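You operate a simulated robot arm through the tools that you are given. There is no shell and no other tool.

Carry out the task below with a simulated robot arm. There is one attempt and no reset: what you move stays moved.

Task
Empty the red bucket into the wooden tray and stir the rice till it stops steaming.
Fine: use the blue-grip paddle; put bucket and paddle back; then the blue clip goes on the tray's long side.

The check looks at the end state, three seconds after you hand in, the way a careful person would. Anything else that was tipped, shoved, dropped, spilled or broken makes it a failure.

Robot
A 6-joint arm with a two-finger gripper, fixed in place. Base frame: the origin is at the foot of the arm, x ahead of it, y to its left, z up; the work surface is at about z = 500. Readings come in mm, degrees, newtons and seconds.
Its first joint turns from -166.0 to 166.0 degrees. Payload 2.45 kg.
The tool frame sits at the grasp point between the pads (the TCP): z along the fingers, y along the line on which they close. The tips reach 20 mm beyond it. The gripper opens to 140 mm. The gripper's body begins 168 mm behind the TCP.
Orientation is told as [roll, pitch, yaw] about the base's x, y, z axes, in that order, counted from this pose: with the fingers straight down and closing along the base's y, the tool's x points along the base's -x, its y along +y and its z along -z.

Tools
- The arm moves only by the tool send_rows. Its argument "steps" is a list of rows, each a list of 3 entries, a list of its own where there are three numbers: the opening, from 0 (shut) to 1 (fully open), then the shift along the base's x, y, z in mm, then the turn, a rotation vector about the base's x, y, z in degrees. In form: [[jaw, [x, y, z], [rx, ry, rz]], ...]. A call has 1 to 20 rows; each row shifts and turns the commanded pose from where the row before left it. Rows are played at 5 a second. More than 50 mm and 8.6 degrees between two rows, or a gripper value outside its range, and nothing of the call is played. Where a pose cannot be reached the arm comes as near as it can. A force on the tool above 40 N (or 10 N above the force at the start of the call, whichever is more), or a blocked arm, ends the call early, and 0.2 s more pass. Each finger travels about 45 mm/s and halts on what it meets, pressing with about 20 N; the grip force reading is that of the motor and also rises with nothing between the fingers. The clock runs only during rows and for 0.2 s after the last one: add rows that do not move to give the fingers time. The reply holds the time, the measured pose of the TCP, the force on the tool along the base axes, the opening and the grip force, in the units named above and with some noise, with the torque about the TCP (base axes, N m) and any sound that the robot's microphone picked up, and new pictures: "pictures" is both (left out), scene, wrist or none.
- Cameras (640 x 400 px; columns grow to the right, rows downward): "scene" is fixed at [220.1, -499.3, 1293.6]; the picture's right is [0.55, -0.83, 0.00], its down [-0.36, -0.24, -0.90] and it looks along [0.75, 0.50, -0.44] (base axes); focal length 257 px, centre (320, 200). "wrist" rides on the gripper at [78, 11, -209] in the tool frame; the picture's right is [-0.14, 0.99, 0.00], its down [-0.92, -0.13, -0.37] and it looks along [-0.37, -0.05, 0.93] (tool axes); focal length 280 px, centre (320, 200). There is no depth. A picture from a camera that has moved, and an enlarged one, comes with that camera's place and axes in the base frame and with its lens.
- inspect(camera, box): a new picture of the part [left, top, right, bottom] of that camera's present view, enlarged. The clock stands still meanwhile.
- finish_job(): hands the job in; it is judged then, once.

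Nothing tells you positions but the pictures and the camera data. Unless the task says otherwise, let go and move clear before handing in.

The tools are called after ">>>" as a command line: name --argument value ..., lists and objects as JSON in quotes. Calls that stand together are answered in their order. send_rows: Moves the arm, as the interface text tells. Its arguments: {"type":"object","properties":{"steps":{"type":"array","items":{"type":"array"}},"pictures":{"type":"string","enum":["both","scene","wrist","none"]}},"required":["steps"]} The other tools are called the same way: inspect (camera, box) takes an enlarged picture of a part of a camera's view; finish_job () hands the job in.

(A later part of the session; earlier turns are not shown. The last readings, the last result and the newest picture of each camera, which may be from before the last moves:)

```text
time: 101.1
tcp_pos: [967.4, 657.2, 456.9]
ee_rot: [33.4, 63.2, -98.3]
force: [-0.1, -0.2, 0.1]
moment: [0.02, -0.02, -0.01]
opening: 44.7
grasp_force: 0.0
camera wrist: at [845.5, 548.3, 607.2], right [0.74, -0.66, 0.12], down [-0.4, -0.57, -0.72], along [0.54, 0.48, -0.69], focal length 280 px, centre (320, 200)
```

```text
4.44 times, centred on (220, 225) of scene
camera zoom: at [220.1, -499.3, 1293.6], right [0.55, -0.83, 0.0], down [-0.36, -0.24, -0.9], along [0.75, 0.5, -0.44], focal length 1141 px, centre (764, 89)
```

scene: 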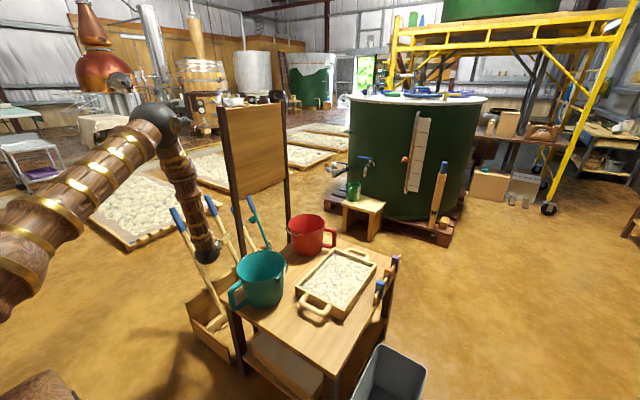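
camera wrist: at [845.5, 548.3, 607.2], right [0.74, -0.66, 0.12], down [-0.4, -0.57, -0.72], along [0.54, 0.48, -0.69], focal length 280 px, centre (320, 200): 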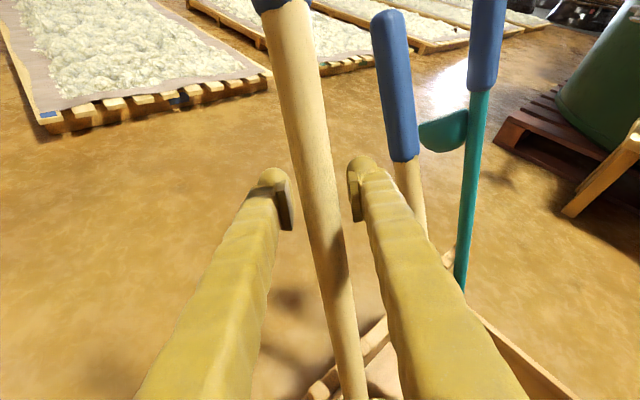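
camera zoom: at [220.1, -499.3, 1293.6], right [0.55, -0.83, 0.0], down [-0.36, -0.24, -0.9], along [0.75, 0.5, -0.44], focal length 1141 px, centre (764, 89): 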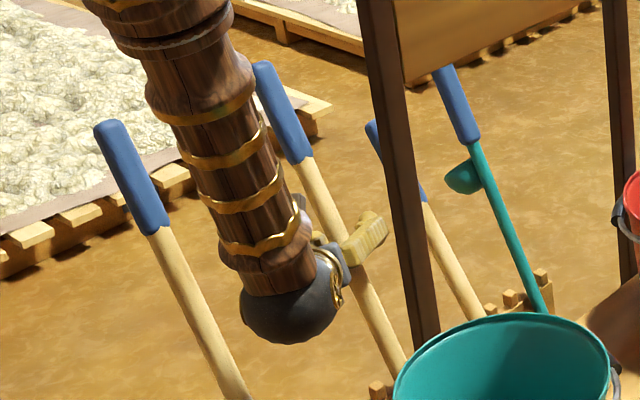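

Triangulating the frames shows the shaft is actually about 15 mm behind the pad centre now. I'll back off 13 mm and close on it.

>>> send_rows --steps '[[0.32, [-8.5, -8.5, 4.9], [0, 0, 0]], [0.28, [0, 0, 0], [0, 0, 0]], [0.24, [0, 0, 0], [0, 0, 0]], [0.2, [0, 0, 0], [0, 0, 0]], [0.14, [0, 0, 0], [0, 0, 0]], [0.1, [0, 0, 0], [0, 0, 0]], [0.1, [0, 0, 0], [0, 0, 0]]]' --pictures "both"

>>> inspect --camera "wrist" --box '[220, 80, 440, 260]'

```text
time: 102.7
tcp_pos: [959.8, 646.8, 461.8]
ee_rot: [33.4, 63.2, -98.4]
force: [3.4, -2.8, 0.4]
moment: [-0.48, -0.52, 0.27]
opening: 22.4
grasp_force: 20.1
camera wrist: at [837.0, 539.1, 612.2], right [0.74, -0.66, 0.12], down [-0.4, -0.57, -0.72], along [0.55, 0.48, -0.69], focal length 280 px, centre (320, 200)
```

scene: 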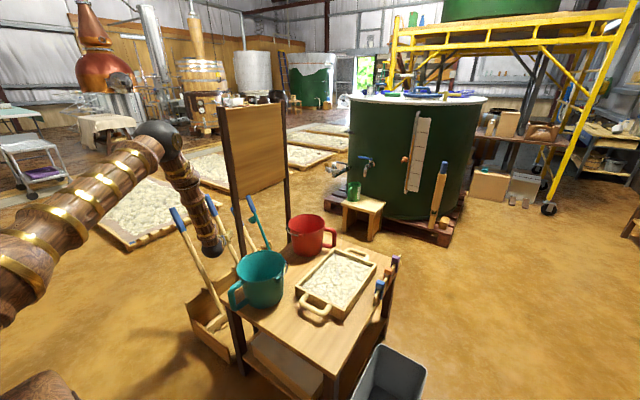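
wrist: 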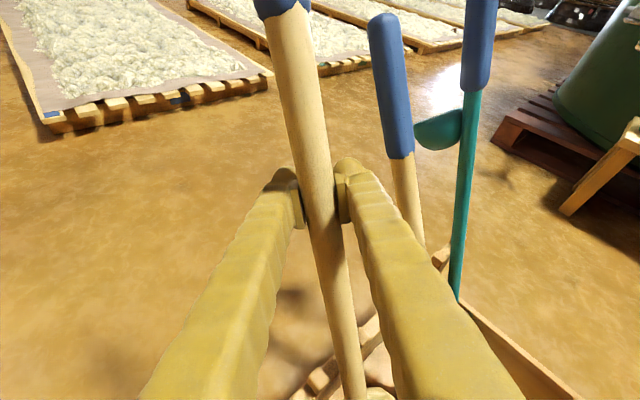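

```text
2.22 times, centred on (330, 170) of wrist
camera zoom: at [837.0, 539.1, 612.2], right [0.74, -0.66, 0.12], down [-0.4, -0.57, -0.72], along [0.55, 0.48, -0.69], focal length 623 px, centre (298, 267)
```

zoom: 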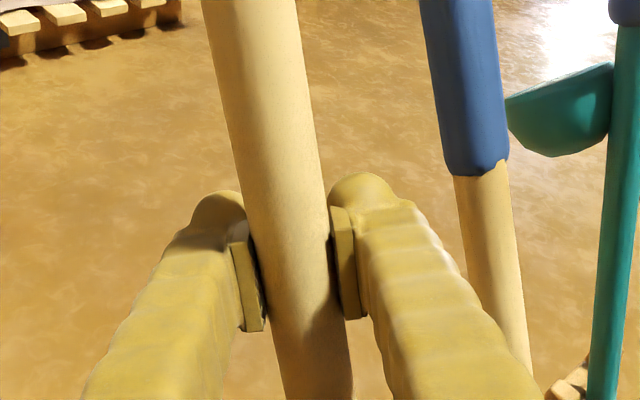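

The paddle shaft is gripped (22 mm, 20 N). I'll lift it straight up slowly and watch how it hangs.

>>> send_rows --steps '[[0.1, [0, 0, 4], [0, 0, 0]], [0.1, [0, 0, 6], [0, 0, 0]], [0.1, [0, 0, 8], [0, 0, 0]], [0.1, [0, 0, 8], [0, 0, 0]], [0.1, [0, 0, 0], [0, 0, 0]]]' --pictures "both"

>>> inspect --camera "scene" --box '[160, 160, 290, 340]'

```text
time: 103.9
tcp_pos: [960.3, 648.2, 487.1]
ee_rot: [33.4, 63.2, -98.4]
force: [1.0, -0.7, -2.5]
moment: [0.26, -0.05, -0.01]
opening: 21.5
grasp_force: 19.5
camera wrist: at [837.5, 540.4, 637.0], right [0.74, -0.66, 0.12], down [-0.4, -0.57, -0.72], along [0.55, 0.48, -0.69], focal length 280 px, centre (320, 200)
```

scene: 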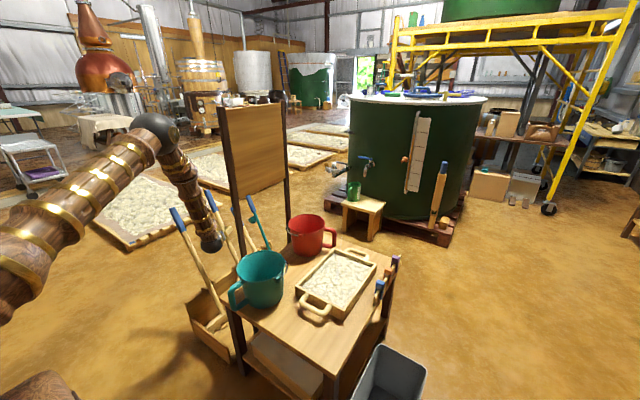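
wrist: 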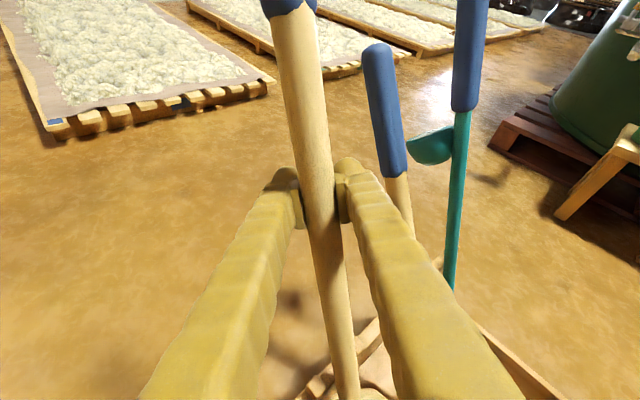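

```text
2.22 times, centred on (225, 250) of scene
camera zoom: at [220.1, -499.3, 1293.6], right [0.55, -0.83, 0.0], down [-0.36, -0.24, -0.9], along [0.75, 0.5, -0.44], focal length 570 px, centre (531, 89)
```

zoom: 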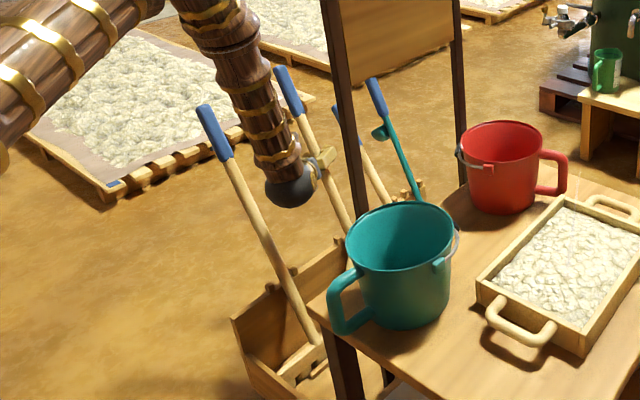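

The paddle is light (2.5 N) and holds rigidly. I'll lift it straight up out of the box.

>>> send_rows --steps '[[0.1, [0, 0, 15], [0, 0, 0]], [0.1, [0, 0, 25], [0, 0, 0]], [0.1, [0, 0, 30], [0, 0, 0]], [0.1, [0, 0, 30], [0, 0, 0]], [0.1, [0, 0, 30], [0, 0, 0]], [0.1, [0, 0, 30], [0, 0, 0]], [0.1, [0, 0, 30], [0, 0, 0]], [0.1, [0, 0, 30], [0, 0, 0]], [0.1, [0, 0, 30], [0, 0, 0]], [0.1, [0, 0, 20], [0, 0, 0]], [0.1, [0, 0, 0], [0, 0, 0]]]' --pictures "both"

>>> inspect --camera "scene" --box '[160, 130, 290, 340]'

```text
time: 106.3
tcp_pos: [959.8, 646.1, 756.9]
ee_rot: [33.6, 63.1, -98.4]
force: [-0.8, 0.5, -2.7]
moment: [0.27, -0.05, -0.01]
opening: 21.6
grasp_force: 20.0
camera wrist: at [836.4, 538.6, 907.1], right [0.74, -0.67, 0.12], down [-0.4, -0.57, -0.72], along [0.55, 0.48, -0.69], focal length 280 px, centre (320, 200)
```

scene: 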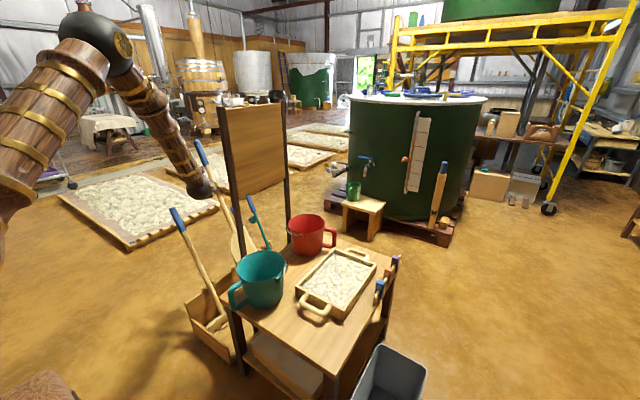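
wrist: 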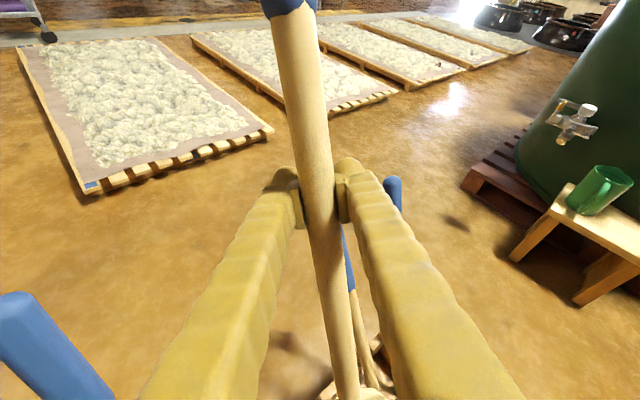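

```text
1.90 times, centred on (225, 235) of scene
camera zoom: at [220.1, -499.3, 1293.6], right [0.55, -0.83, 0.0], down [-0.36, -0.24, -0.9], along [0.75, 0.5, -0.44], focal length 489 px, centre (501, 133)
```

zoom: 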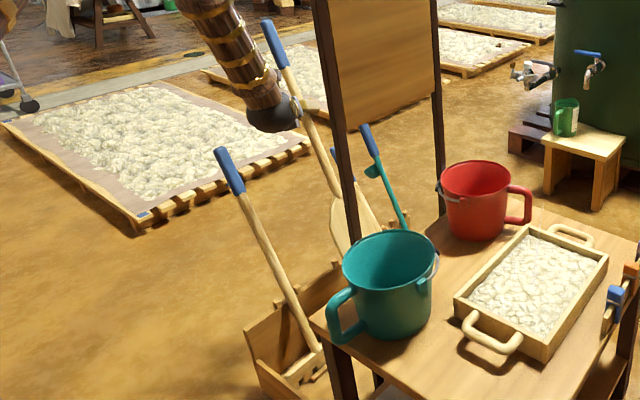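

The paddle is out of the box. I'll lift it high enough that its blade clears all the other tool handles before turning it.

>>> send_rows --steps '[[0.1, [0, 0, 25], [0, 0, 0]], [0.1, [0, 0, 38], [0, 0, 0]], [0.1, [0, 0, 40], [0, 0, 0]], [0.1, [0, 0, 40], [0, 0, 0]], [0.1, [0, 0, 40], [0, 0, 0]], [0.1, [0, 0, 40], [0, 0, 0]], [0.1, [0, 0, 40], [0, 0, 0]], [0.1, [0, 0, 40], [0, 0, 0]], [0.1, [0, 0, 40], [0, 0, 0]], [0.1, [0, 0, 40], [0, 0, 0]], [0.1, [0, 0, 40], [0, 0, 0]], [0.1, [0, 0, 30], [0, 0, 0]], [0.1, [0, 0, 0], [0, 0, 0]]]' --pictures "both"

```text
time: 109.1
tcp_pos: [958.3, 646.5, 1211.6]
ee_rot: [33.6, 63.3, -98.5]
force: [-1.3, -0.8, -4.2]
moment: [0.23, -0.04, -0.02]
opening: 21.5
grasp_force: 19.8
camera wrist: at [835.1, 538.7, 1361.0], right [0.74, -0.67, 0.12], down [-0.4, -0.57, -0.72], along [0.55, 0.48, -0.69], focal length 280 px, centre (320, 200)
```

scene: 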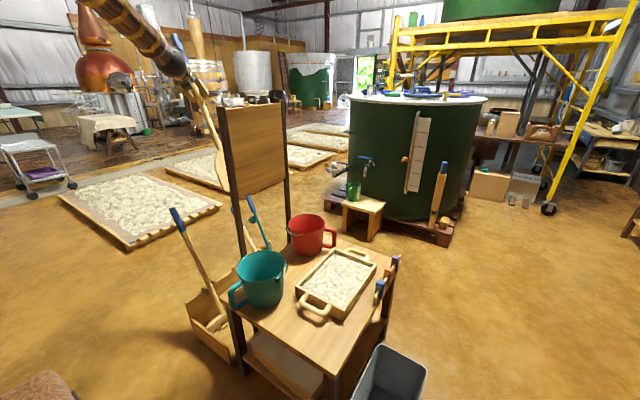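
wrist: 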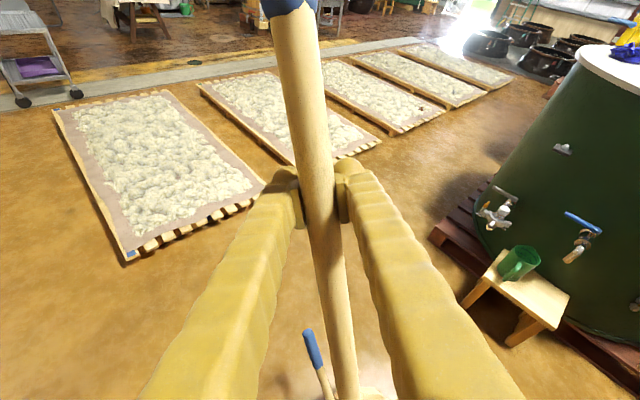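

Clear above everything. Now I tilt the paddle vertical and bring it inward, toward the near side of the frame.

>>> send_rows --steps '[[0.1, [-10, 0, 5], [5.68, 0, 0]], [0.1, [-10, 0, 5], [5.68, 0, 0]], [0.1, [-10, 0, 5], [5.68, 0, 0]], [0.1, [-10, 0, 5], [5.68, 0, 0]], [0.1, [0, 0, 0], [0, 0, 0]]]' --pictures "both"

```text
time: 110.3
tcp_pos: [918.8, 647.4, 1229.7]
ee_rot: [-3.9, 84.7, -135.1]
force: [0.0, -0.3, -2.8]
moment: [0.05, -0.01, -0.02]
opening: 21.9
grasp_force: 19.9
camera wrist: at [796.3, 490.0, 1327.1], right [0.74, -0.66, -0.14], down [-0.4, -0.25, -0.88], along [0.55, 0.71, -0.45], focal length 280 px, centre (320, 200)
```

scene: 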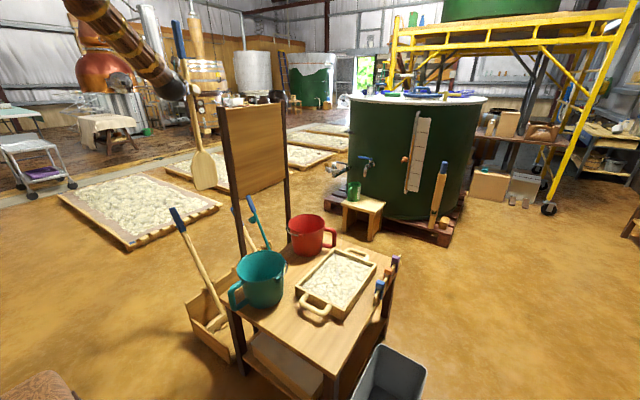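
wrist: 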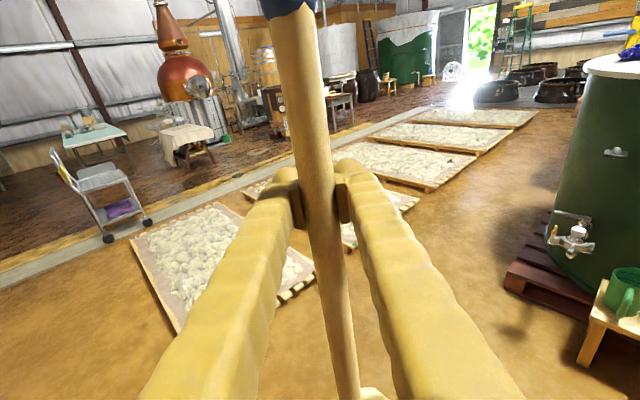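

The paddle is vertical. I'm carrying it inward and around the near post, keeping it high.

>>> send_rows --steps '[[0.1, [-20, -15, 2], [0, 0, 1.8]], [0.1, [-31, -24, 2], [0, 0, 2.8]], [0.1, [-32, -25, 2], [0, 0, 2.8]], [0.1, [-32, -25, 2], [0, 0, 2.8]], [0.1, [-32, -25, 2], [0, 0, 2.8]], [0.1, [-32, -25, 2], [0, 0, 2.8]], [0.1, [-32, -25, 2], [0, 0, 2.8]], [0.1, [-32, -25, 2], [0, 0, 2.8]], [0.1, [-31, -24, 2], [0, 0, 2.8]], [0.1, [0, 0, 0], [0, 0, 0]]]' --pictures "both"

```text
time: 112.5
tcp_pos: [644.7, 433.3, 1251.3]
ee_rot: [-3.6, 84.6, -110.7]
force: [-0.9, 0.1, -3.4]
moment: [0.04, -0.02, -0.02]
opening: 21.7
grasp_force: 19.3
camera wrist: at [597.2, 238.6, 1346.7], right [0.94, -0.3, -0.14], down [-0.26, -0.39, -0.88], along [0.21, 0.87, -0.45], focal length 280 px, centre (320, 200)
```

scene: 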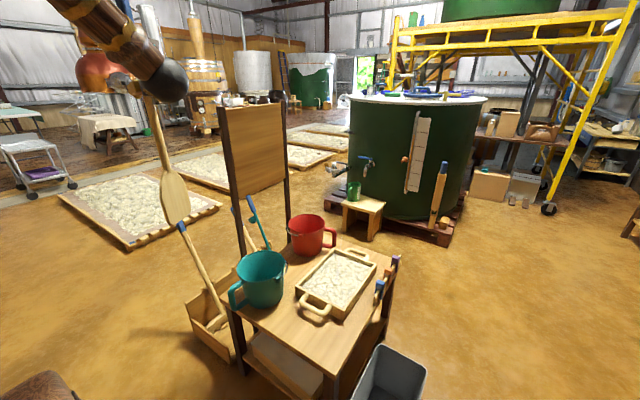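
wrist: 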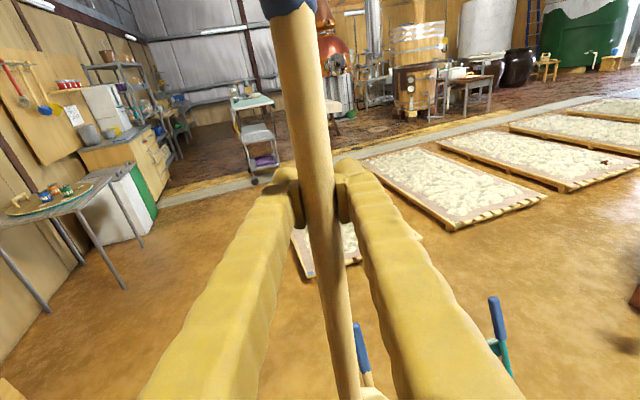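

Now past the rack side. I'll continue around the near post toward the tray, turning the tool back as it goes.

>>> send_rows --steps '[[0.1, [-2, -30, 0], [0, 0, 0]], [0.1, [-2, -42, 0], [0, 0, 0]], [0.1, [-2, -42, 0], [0, 0, 0]], [0.1, [-2, -42, 0], [0, 0, 0]], [0.1, [-2, -42, 0], [0, 0, 0]], [0.1, [0, -42, 0], [0, 0, -3]], [0.1, [4, -42, 0], [0, 0, -4]], [0.1, [8, -42, 0], [0, 0, -4]], [0.1, [12, -42, 0], [0, 0, -4]], [0.1, [16, -42, 0], [0, 0, -4]], [0.1, [20, -40, 0], [0, 0, -4]], [0.1, [20, -40, 0], [0, 0, -4]], [0.1, [15, -20, 0], [0, 0, -3]], [0.1, [0, 0, 0], [0, 0, 0]]]' --pictures "both"

```text
time: 115.5
tcp_pos: [732.3, -72.2, 1249.3]
ee_rot: [-3.6, 84.6, -140.8]
force: [-0.5, 0.6, -4.3]
moment: [0.06, -0.03, 0.0]
opening: 21.8
grasp_force: 20.1
camera wrist: at [593.7, -216.6, 1345.1], right [0.66, -0.73, -0.14], down [-0.42, -0.21, -0.88], along [0.62, 0.65, -0.45], focal length 280 px, centre (320, 200)
```

scene: 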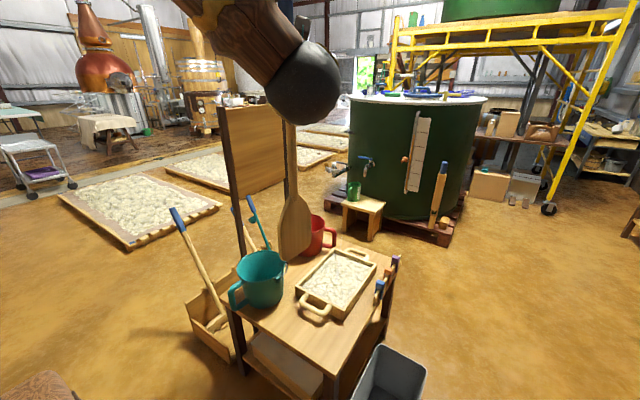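
wrist: 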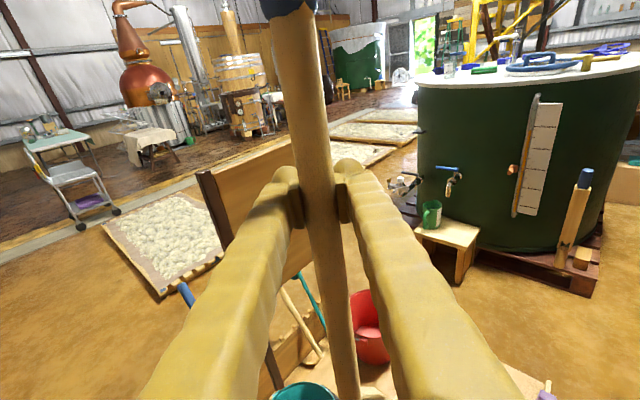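

The paddle is now on the tray side. I'm checking how it hangs before lowering.

>>> inspect --camera "scene" --box '[220, 60, 400, 330]'

>>> inspect --camera "wrist" --box '[220, 180, 440, 400]'

```text
1.48 times, centred on (310, 195) of scene
camera zoom: at [220.1, -499.3, 1293.6], right [0.55, -0.83, 0.0], down [-0.36, -0.24, -0.9], along [0.75, 0.5, -0.44], focal length 380 px, centre (335, 207)
```

zoom: 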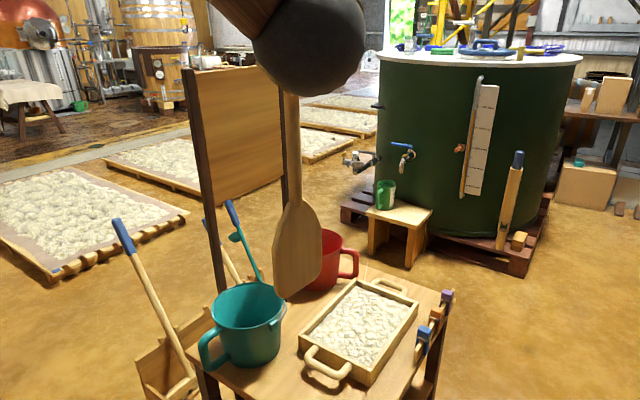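

```text
1.82 times, centred on (330, 290) of wrist
camera zoom: at [593.7, -216.6, 1345.1], right [0.66, -0.73, -0.14], down [-0.42, -0.21, -0.88], along [0.62, 0.65, -0.45], focal length 510 px, centre (302, 36)
```

zoom: 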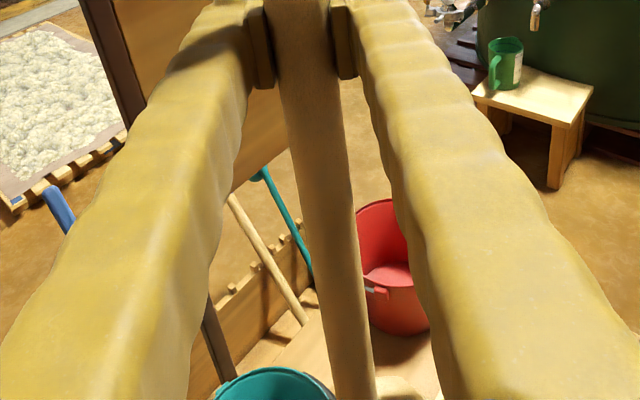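

The paddle hangs vertically, with its blade wide along the tray's length. I'm moving over the tray centre and lowering until the blade is just above the rice.

>>> send_rows --steps '[[0.1, [27, -4, 0], [0, 0, 0]], [0.1, [32, -5, 0], [0, 0, 0]], [0.1, [32, -5, 0], [0, 0, 0]], [0.1, [32, -5, 0], [0, 0, 0]], [0.1, [32, -5, 0], [0, 0, 0]], [0.1, [32, -5, 0], [0, 0, 0]], [0.1, [28, -4, 0], [0, 0, 0]], [0.1, [0, 0, -25], [0, 0, 0]], [0.1, [0, 0, -35], [0, 0, 0]], [0.1, [0, 0, -35], [0, 0, 0]], [0.1, [0, 0, -35], [0, 0, 0]], [0.1, [0, 0, -25], [0, 0, 0]], [0.1, [0, 0, 0], [0, 0, 0]]]' --pictures "both"

>>> inspect --camera "scene" --box '[260, 140, 420, 320]'

```text
time: 118.3
tcp_pos: [945.7, -107.7, 1095.1]
ee_rot: [-3.5, 84.6, -140.5]
force: [0.8, 0.4, -3.5]
moment: [0.07, -0.05, 0.03]
opening: 22.0
grasp_force: 19.6
camera wrist: at [807.9, -251.5, 1190.0], right [0.66, -0.73, -0.14], down [-0.42, -0.21, -0.88], along [0.62, 0.65, -0.45], focal length 280 px, centre (320, 200)
```

scene: 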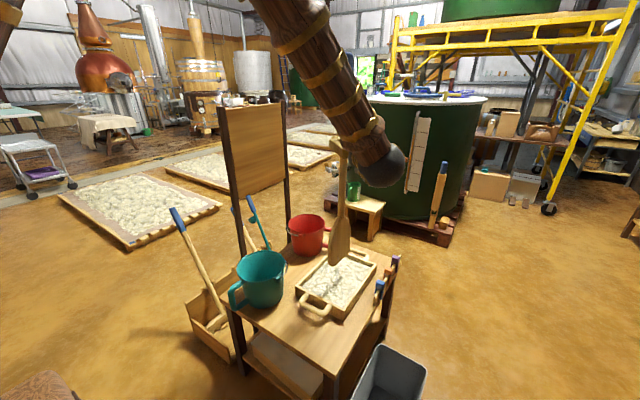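
wrist: 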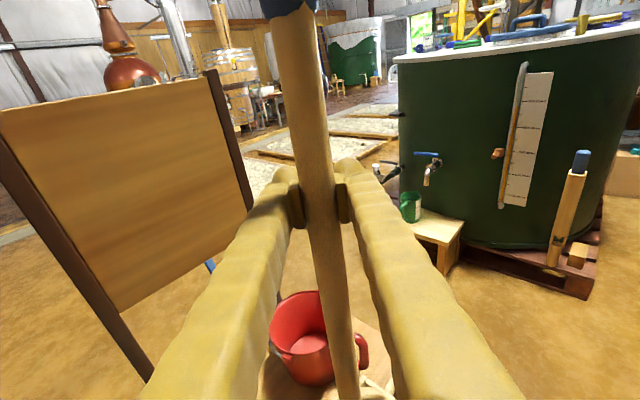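

```text
2.22 times, centred on (340, 230) of scene
camera zoom: at [220.1, -499.3, 1293.6], right [0.55, -0.83, 0.0], down [-0.36, -0.24, -0.9], along [0.75, 0.5, -0.44], focal length 570 px, centre (276, 133)
```

zoom: 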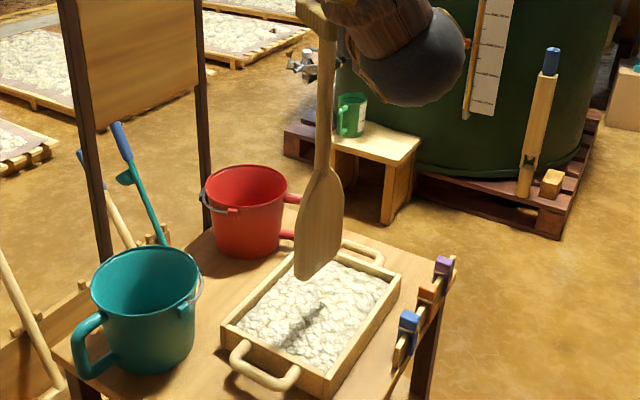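

The blade is centred above the rice, with its tip at about z=611. Lowering it into the rice while watching the force.

>>> send_rows --steps '[[0.1, [0, 4, -20], [0, 0, 0]], [0.1, [0, 0, -20], [0, 0, 0]], [0.1, [0, 0, -20], [0, 0, 0]], [0.1, [0, 0, -12], [0, 0, 0]], [0.1, [0, 0, -8], [0, 0, 0]], [0.1, [0, 0, -6], [0, 0, 0]], [0.1, [0, 0, -5], [0, 0, 0]], [0.1, [0, 0, 0], [0, 0, 0]]]' --pictures "both"

>>> inspect --camera "scene" --box '[280, 200, 400, 330]'

```text
time: 120.1
tcp_pos: [945.0, -102.3, 1002.8]
ee_rot: [-3.5, 84.5, -140.5]
force: [0.0, -0.2, -2.7]
moment: [0.02, -0.08, 0.03]
opening: 21.6
grasp_force: 20.0
camera wrist: at [806.4, -247.0, 1099.0], right [0.66, -0.73, -0.14], down [-0.42, -0.21, -0.88], along [0.62, 0.65, -0.45], focal length 280 px, centre (320, 200)
```

scene: 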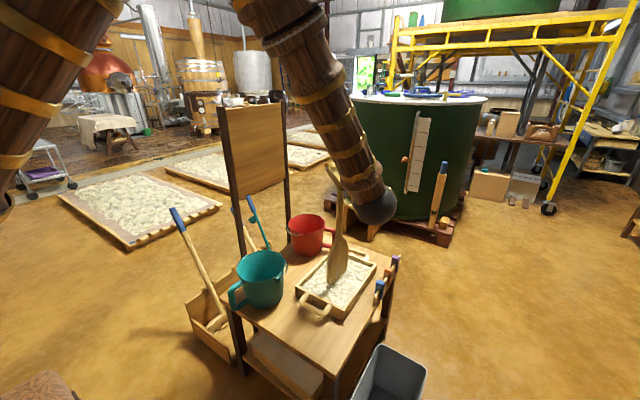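
wrist: 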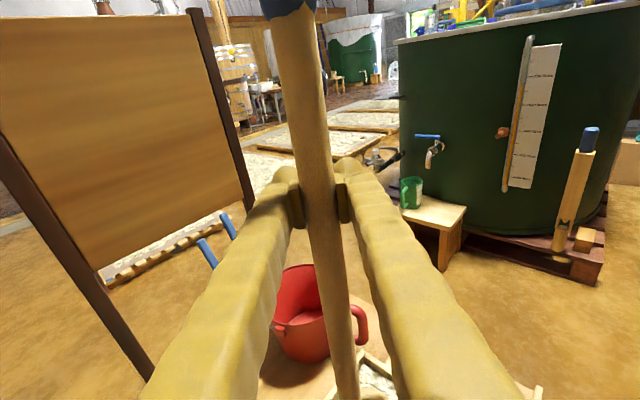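

```text
3.08 times, centred on (340, 265) of scene
camera zoom: at [220.1, -499.3, 1293.6], right [0.55, -0.83, 0.0], down [-0.36, -0.24, -0.9], along [0.75, 0.5, -0.44], focal length 790 px, centre (258, 0)
```

zoom: 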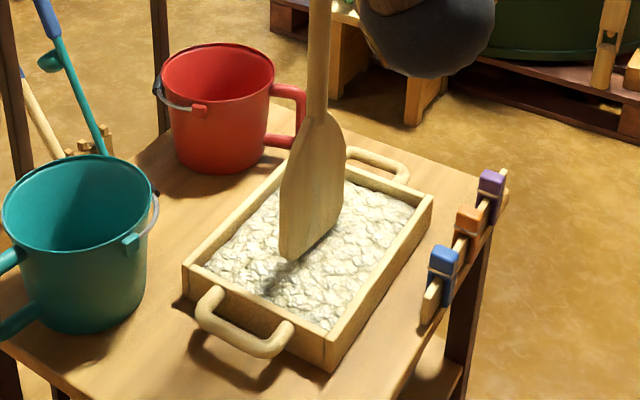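

The blade tip is at the rice surface. I'll go a few millimetres deeper and start with a slow stroke.

>>> send_rows --steps '[[0.1, [0, 0, -4], [0, 0, 0]], [0.1, [0, 0, -4], [0, 0, 0]], [0.1, [0, 0, 0], [0, 0, 0]]]' --pictures "none"

>>> send_rows --steps '[[0.1, [0, 10, 0], [0, 0, 0]], [0.1, [0, 15, 0], [0, 0, 0]], [0.1, [0, 15, 0], [0, 0, 0]], [0.1, [0, 0, 0], [0, 0, 0]], [0.1, [0, -15, 0], [0, 0, 0]], [0.1, [0, -20, 0], [0, 0, 0]], [0.1, [0, -20, 0], [0, 0, 0]], [0.1, [0, -15, 0], [0, 0, 0]], [0.1, [0, 0, 0], [0, 0, 0]]]' --pictures "both"

>>> inspect --camera "scene" --box '[280, 200, 400, 330]'

```text
time: 120.9
tcp_pos: [944.9, -101.7, 994.8]
ee_rot: [-3.7, 84.6, -140.8]
force: [1.1, -0.3, -3.4]
moment: [0.03, -0.04, 0.02]
opening: 21.8
grasp_force: 19.7
```

```text
time: 122.9
tcp_pos: [945.8, -133.4, 995.9]
ee_rot: [-3.7, 84.6, -140.7]
force: [0.9, 0.8, -2.7]
moment: [0.07, -0.02, 0.01]
opening: 21.7
grasp_force: 20.0
camera wrist: at [806.7, -277.1, 1091.3], right [0.66, -0.73, -0.14], down [-0.42, -0.21, -0.88], along [0.62, 0.65, -0.45], focal length 280 px, centre (320, 200)
```

scene: 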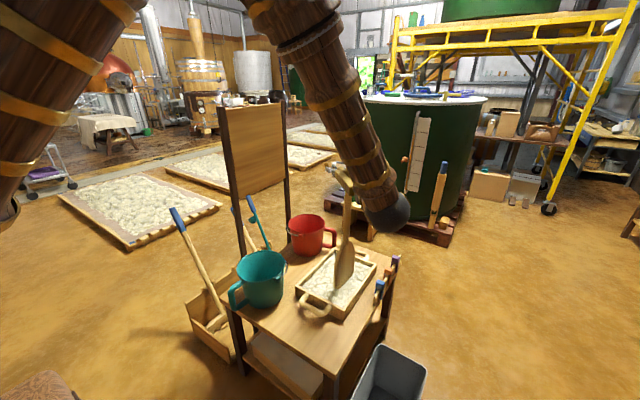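
wrist: 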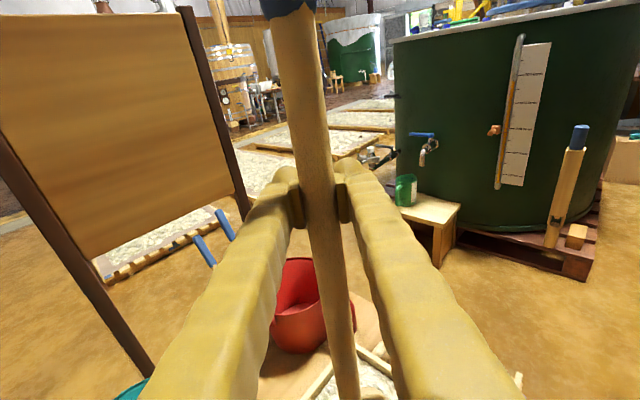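

```text
3.08 times, centred on (340, 265) of scene
camera zoom: at [220.1, -499.3, 1293.6], right [0.55, -0.83, 0.0], down [-0.36, -0.24, -0.9], along [0.75, 0.5, -0.44], focal length 790 px, centre (258, 0)
```

zoom: 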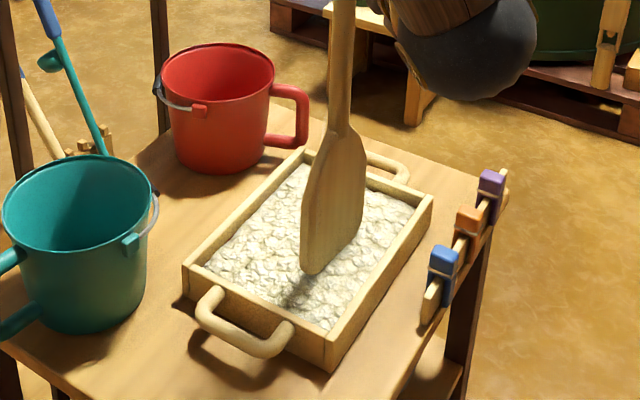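

No resistance and no contact with the tray, with the blade tip in the rice. I'll stir with full circles and watch the steam.

>>> send_rows --steps '[[0.1, [1, -25, 0], [0, 0, 0]], [0.1, [20.3, 4.8, 0], [0, 0, 0]], [0.1, [16.9, 13.4, 0], [0, 0, 0]], [0.1, [10.4, 19.8, 0], [0, 0, 0]], [0.1, [2.1, 22.7, 0], [0, 0, 0]], [0.1, [-6.4, 21.8, 0], [0, 0, 0]], [0.1, [-13.9, 17, 0], [0, 0, 0]], [0.1, [-19, 9.3, 0], [0, 0, 0]], [0.1, [-20.8, 0, 0], [0, 0, 0]], [0.1, [-19, -9.3, 0], [0, 0, 0]], [0.1, [-13.9, -17, 0], [0, 0, 0]], [0.1, [-6.4, -21.8, 0], [0, 0, 0]], [0.1, [2.1, -22.7, 0], [0, 0, 0]], [0.1, [10.4, -19.8, 0], [0, 0, 0]], [0.1, [16.9, -13.4, 0], [0, 0, 0]], [0.1, [20.3, -4.8, 0], [0, 0, 0]]]' --pictures "scene"

>>> inspect --camera "scene" --box '[280, 200, 400, 330]'

```text
time: 126.3
tcp_pos: [946.1, -156.0, 994.9]
ee_rot: [-3.4, 84.6, -140.5]
force: [0.6, -0.1, -3.7]
moment: [0.05, -0.06, 0.01]
opening: 21.7
grasp_force: 20.2
```

scene: 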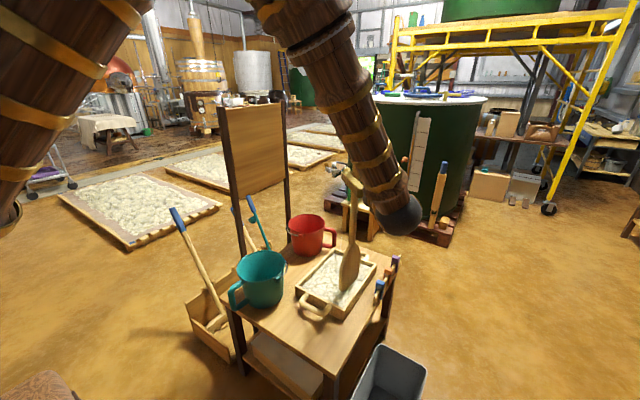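

```text
3.08 times, centred on (340, 265) of scene
camera zoom: at [220.1, -499.3, 1293.6], right [0.55, -0.83, 0.0], down [-0.36, -0.24, -0.9], along [0.75, 0.5, -0.44], focal length 790 px, centre (258, 0)
```

zoom: 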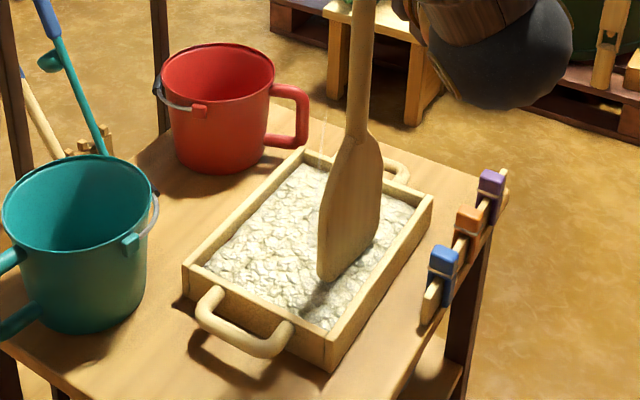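

Steam is still rising, and the blade's lower edge looks like it only brushes the surface. I'll return to the centre and go deeper until I feel the tray floor.

>>> send_rows --steps '[[0.1, [0, 27, 0], [0, 0, 0]], [0.1, [0, 26, 0], [0, 0, 0]], [0.1, [0, 0, -4], [0, 0, 0]], [0.1, [0, 0, -4], [0, 0, 0]], [0.1, [0, 0, 0], [0, 0, 0]]]' --pictures "none"

>>> send_rows --steps '[[0.1, [0, 0, -3], [0, 0, 0]], [0.1, [0, 0, -3], [0, 0, 0]], [0.1, [0, 0, 0], [0, 0, 0]]]' --pictures "scene"

>>> inspect --camera "scene" --box '[280, 200, 400, 330]'

```text
time: 127.5
tcp_pos: [946.2, -104.8, 988.0]
ee_rot: [-3.6, 84.6, -140.6]
force: [0.0, -0.8, -3.5]
moment: [0.07, -0.06, -0.02]
opening: 21.7
grasp_force: 19.9
```

```text
time: 128.3
tcp_pos: [945.3, -104.4, 982.0]
ee_rot: [-3.4, 84.7, -140.6]
force: [-0.8, 0.2, -2.7]
moment: [0.08, -0.03, -0.04]
opening: 21.9
grasp_force: 20.2
```

scene: 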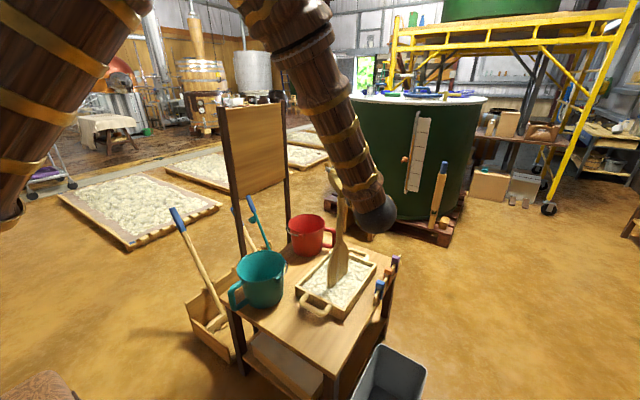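

```text
3.08 times, centred on (340, 265) of scene
camera zoom: at [220.1, -499.3, 1293.6], right [0.55, -0.83, 0.0], down [-0.36, -0.24, -0.9], along [0.75, 0.5, -0.44], focal length 790 px, centre (258, 0)
```

zoom: 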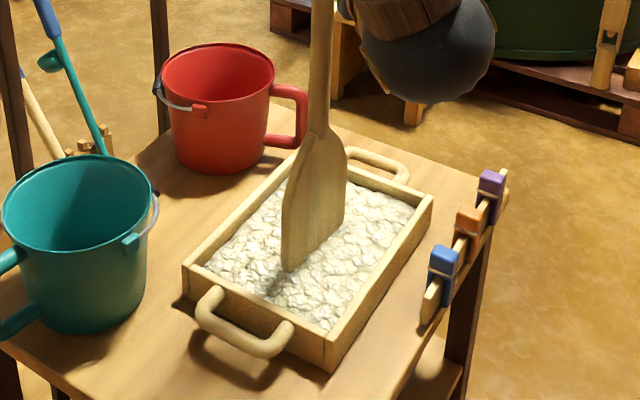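

Now the lower edge is entering the rice. A bit lower still, in small steps.

>>> send_rows --steps '[[0.1, [0, 0, -3], [0, 0, 0]], [0.1, [0, 0, -3], [0, 0, 0]], [0.1, [0, 0, 0], [0, 0, 0]]]' --pictures "none"

>>> send_rows --steps '[[0.1, [0, 0, -2], [0, 0, 0]], [0.1, [0, 0, -2], [0, 0, 0]], [0.1, [0, 0, 0], [0, 0, 0]]]' --pictures "none"

>>> inspect --camera "scene" --box '[280, 200, 400, 330]'

```text
time: 129.1
tcp_pos: [946.8, -104.1, 973.9]
ee_rot: [-3.7, 84.6, -140.8]
force: [0.5, -0.5, -2.2]
moment: [0.1, -0.03, 0.02]
opening: 21.9
grasp_force: 19.9
```

```text
time: 129.9
tcp_pos: [946.8, -104.9, 970.6]
ee_rot: [-3.7, 84.7, -140.7]
force: [0.0, 0.5, -2.8]
moment: [0.06, -0.05, 0.05]
opening: 21.7
grasp_force: 20.4
```

```text
3.08 times, centred on (340, 265) of scene
camera zoom: at [220.1, -499.3, 1293.6], right [0.55, -0.83, 0.0], down [-0.36, -0.24, -0.9], along [0.75, 0.5, -0.44], focal length 790 px, centre (258, 0)
```

zoom: 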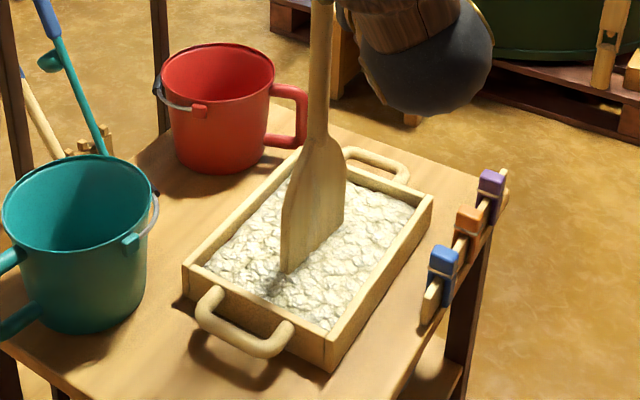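

Now the blade is properly in the rice. Stirring in circles at this depth.

>>> send_rows --steps '[[0.1, [0, -27, 0], [0, 0, 0]], [0.1, [0, -26, 0], [0, 0, 0]], [0.1, [20.3, 4.8, 0], [0, 0, 0]], [0.1, [16.9, 13.4, 0], [0, 0, 0]], [0.1, [10.4, 19.8, 0], [0, 0, 0]], [0.1, [2.1, 22.7, 0], [0, 0, 0]], [0.1, [-6.4, 21.8, 0], [0, 0, 0]], [0.1, [-13.9, 17, 0], [0, 0, 0]], [0.1, [-19, 9.3, 0], [0, 0, 0]], [0.1, [-20.8, 0, 0], [0, 0, 0]], [0.1, [-19, -9.3, 0], [0, 0, 0]], [0.1, [-13.9, -17, 0], [0, 0, 0]], [0.1, [-6.4, -21.8, 0], [0, 0, 0]], [0.1, [2.1, -22.7, 0], [0, 0, 0]], [0.1, [10.4, -19.8, 0], [0, 0, 0]], [0.1, [16.9, -13.4, 0], [0, 0, 0]], [0.1, [20.3, -4.8, 0], [0, 0, 0]]]' --pictures "scene"

>>> inspect --camera "scene" --box '[280, 200, 400, 330]'

```text
time: 133.5
tcp_pos: [946.8, -157.8, 971.8]
ee_rot: [-3.4, 84.6, -140.6]
force: [0.2, 0.3, -3.4]
moment: [0.03, -0.05, 0.01]
opening: 21.7
grasp_force: 20.3
```

scene: 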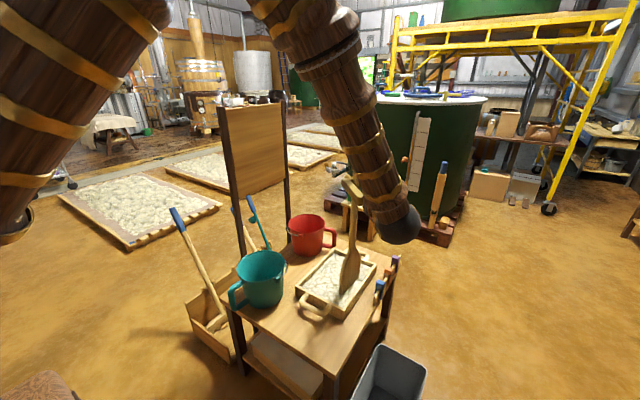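

```text
3.08 times, centred on (340, 265) of scene
camera zoom: at [220.1, -499.3, 1293.6], right [0.55, -0.83, 0.0], down [-0.36, -0.24, -0.9], along [0.75, 0.5, -0.44], focal length 790 px, centre (258, 0)
```

zoom: 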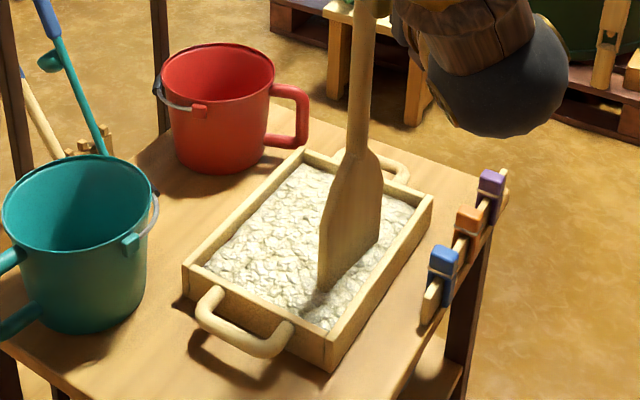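

No steam line visible in this frame. I'll do another full circle, in both directions, to be sure, then watch for steam.

>>> send_rows --steps '[[0.1, [20.3, 4.8, 0], [0, 0, 0]], [0.1, [16.9, 13.4, 0], [0, 0, 0]], [0.1, [10.4, 19.8, 0], [0, 0, 0]], [0.1, [2.1, 22.7, 0], [0, 0, 0]], [0.1, [-6.4, 21.8, 0], [0, 0, 0]], [0.1, [-13.9, 17, 0], [0, 0, 0]], [0.1, [-19, 9.3, 0], [0, 0, 0]], [0.1, [-20.8, 0, 0], [0, 0, 0]], [0.1, [-19, -9.3, 0], [0, 0, 0]], [0.1, [-13.9, -17, 0], [0, 0, 0]], [0.1, [-6.4, -21.8, 0], [0, 0, 0]], [0.1, [2.1, -22.7, 0], [0, 0, 0]], [0.1, [10.4, -19.8, 0], [0, 0, 0]], [0.1, [16.9, -13.4, 0], [0, 0, 0]], [0.1, [20.3, -4.8, 0], [0, 0, 0]]]' --pictures "scene"

>>> inspect --camera "scene" --box '[280, 170, 400, 320]'

>>> send_rows --steps '[[0.1, [-20.3, 4.8, 0], [0, 0, 0]], [0.1, [-16.9, 13.4, 0], [0, 0, 0]], [0.1, [-10.4, 19.8, 0], [0, 0, 0]], [0.1, [-2.1, 22.7, 0], [0, 0, 0]], [0.1, [6.4, 21.8, 0], [0, 0, 0]], [0.1, [13.9, 17, 0], [0, 0, 0]], [0.1, [19, 9.3, 0], [0, 0, 0]], [0.1, [20.8, 0, 0], [0, 0, 0]], [0.1, [19, -9.3, 0], [0, 0, 0]], [0.1, [13.9, -17, 0], [0, 0, 0]], [0.1, [6.4, -21.8, 0], [0, 0, 0]], [0.1, [-2.1, -22.7, 0], [0, 0, 0]], [0.1, [-10.4, -19.8, 0], [0, 0, 0]], [0.1, [-16.9, -13.4, 0], [0, 0, 0]], [0.1, [-20.3, -4.8, 0], [0, 0, 0]]]' --pictures "scene"

>>> inspect --camera "scene" --box '[280, 170, 400, 320]'

```text
time: 136.7
tcp_pos: [945.1, -158.6, 971.5]
ee_rot: [-3.5, 84.7, -140.6]
force: [0.1, 0.1, -3.6]
moment: [0.05, -0.06, 0.01]
opening: 21.7
grasp_force: 19.8
```

scene: 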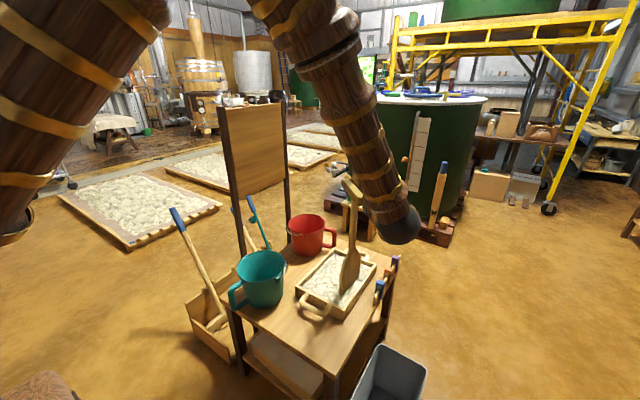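

```text
2.67 times, centred on (340, 245) of scene
camera zoom: at [220.1, -499.3, 1293.6], right [0.55, -0.83, 0.0], down [-0.36, -0.24, -0.9], along [0.75, 0.5, -0.44], focal length 684 px, centre (267, 80)
```

zoom: 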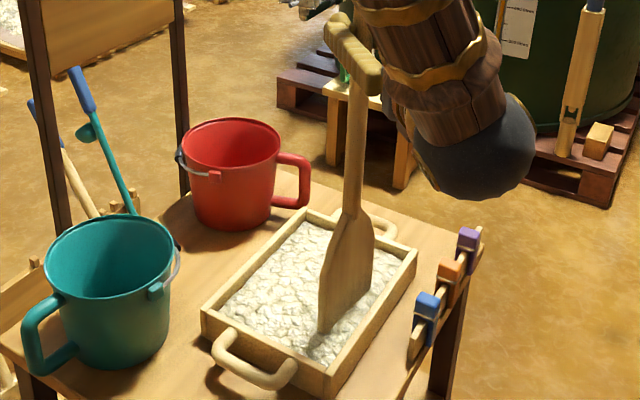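

```text
time: 139.9
tcp_pos: [946.2, -156.5, 970.3]
ee_rot: [-3.6, 84.8, -140.6]
force: [-0.2, 0.0, -3.3]
moment: [0.06, -0.08, -0.03]
opening: 21.8
grasp_force: 19.6
```

scene: 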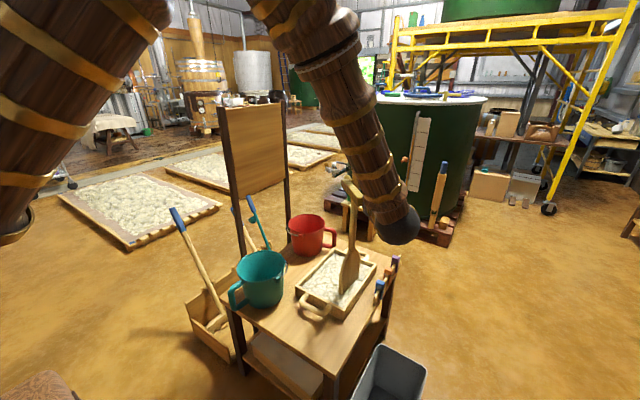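

```text
2.67 times, centred on (340, 245) of scene
camera zoom: at [220.1, -499.3, 1293.6], right [0.55, -0.83, 0.0], down [-0.36, -0.24, -0.9], along [0.75, 0.5, -0.44], focal length 684 px, centre (267, 80)
```

zoom: 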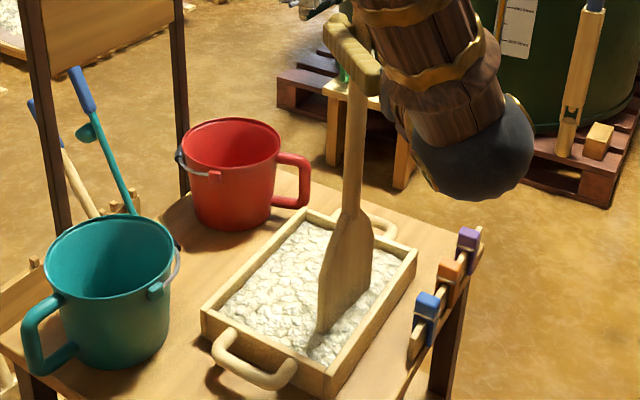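

No steam seen. I'll make one more pass reaching toward both ends of the tray, then lift the blade above the rice and watch for a couple of seconds.

>>> send_rows --steps '[[0.1, [29, 0, 0], [0, 0, 0]], [0.1, [29, 0, 0], [0, 0, 0]], [0.1, [0, 30, 0], [0, 0, 0]], [0.1, [0, 30, 0], [0, 0, 0]], [0.1, [0, 30, 0], [0, 0, 0]], [0.1, [-29, 0, 0], [0, 0, 0]], [0.1, [-29, 0, 0], [0, 0, 0]], [0.1, [-29, 0, 0], [0, 0, 0]], [0.1, [-29, 0, 0], [0, 0, 0]], [0.1, [0, -30, 0], [0, 0, 0]], [0.1, [0, -30, 0], [0, 0, 0]], [0.1, [0, -30, 0], [0, 0, 0]], [0.1, [29, 20, 0], [0, 0, 0]], [0.1, [29, 33, 0], [0, 0, 0]], [0.1, [0, 0, 20], [0, 0, 0]], [0.1, [0, 0, 40], [0, 0, 0]], [0.1, [0, 0, 40], [0, 0, 0]], [0.1, [0, 0, 40], [0, 0, 0]], [0.1, [0, 0, 40], [0, 0, 0]], [0.1, [0, 0, 0], [0, 0, 0]]]' --pictures "both"

>>> inspect --camera "scene" --box '[280, 170, 400, 320]'

>>> send_rows --steps '[[0.1, [0, 0, 0], [0, 0, 0]], [0.1, [0, 0, 0], [0, 0, 0]], [0.1, [0, 0, 0], [0, 0, 0]], [0.1, [0, 0, 0], [0, 0, 0]], [0.1, [0, 0, 0], [0, 0, 0]]]' --pictures "none"

>>> inspect --camera "scene" --box '[280, 170, 400, 320]'

```text
time: 144.1
tcp_pos: [947.5, -104.6, 1153.5]
ee_rot: [-3.5, 84.5, -140.7]
force: [0.0, -0.1, -2.4]
moment: [0.01, -0.04, 0.02]
opening: 21.9
grasp_force: 20.2
camera wrist: at [809.0, -248.7, 1249.9], right [0.66, -0.73, -0.14], down [-0.42, -0.21, -0.88], along [0.62, 0.65, -0.45], focal length 280 px, centre (320, 200)
```

scene: 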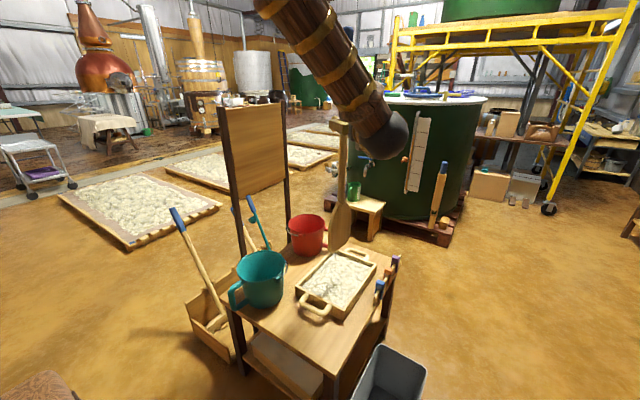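
wrist: 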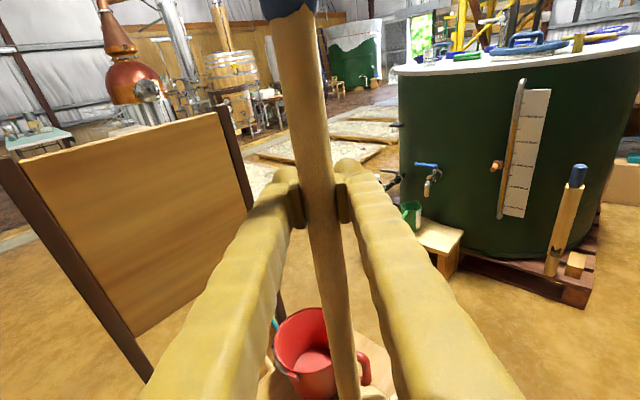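

```text
2.67 times, centred on (340, 245) of scene
camera zoom: at [220.1, -499.3, 1293.6], right [0.55, -0.83, 0.0], down [-0.36, -0.24, -0.9], along [0.75, 0.5, -0.44], focal length 684 px, centre (267, 80)
```

zoom: 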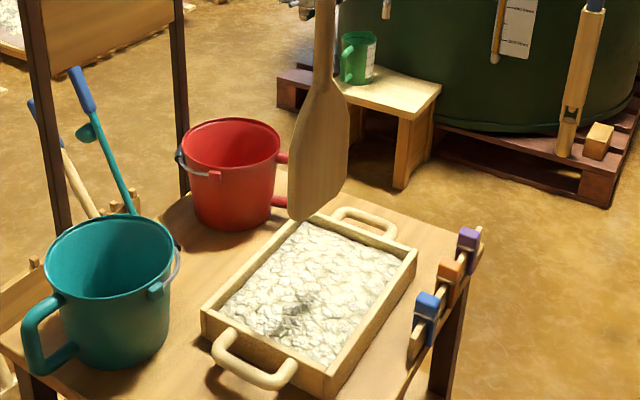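

```text
time: 145.3
tcp_pos: [948.4, -103.8, 1151.9]
ee_rot: [-3.6, 84.6, -140.5]
force: [0.2, -0.4, -3.4]
moment: [0.03, -0.05, 0.01]
opening: 22.0
grasp_force: 19.8
```

```text
2.67 times, centred on (340, 245) of scene
camera zoom: at [220.1, -499.3, 1293.6], right [0.55, -0.83, 0.0], down [-0.36, -0.24, -0.9], along [0.75, 0.5, -0.44], focal length 684 px, centre (267, 80)
```

zoom: 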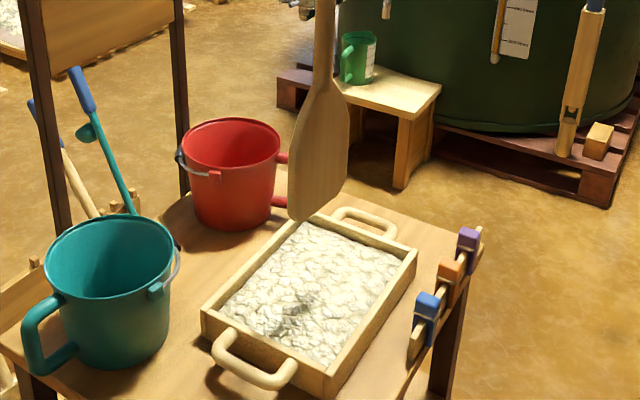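

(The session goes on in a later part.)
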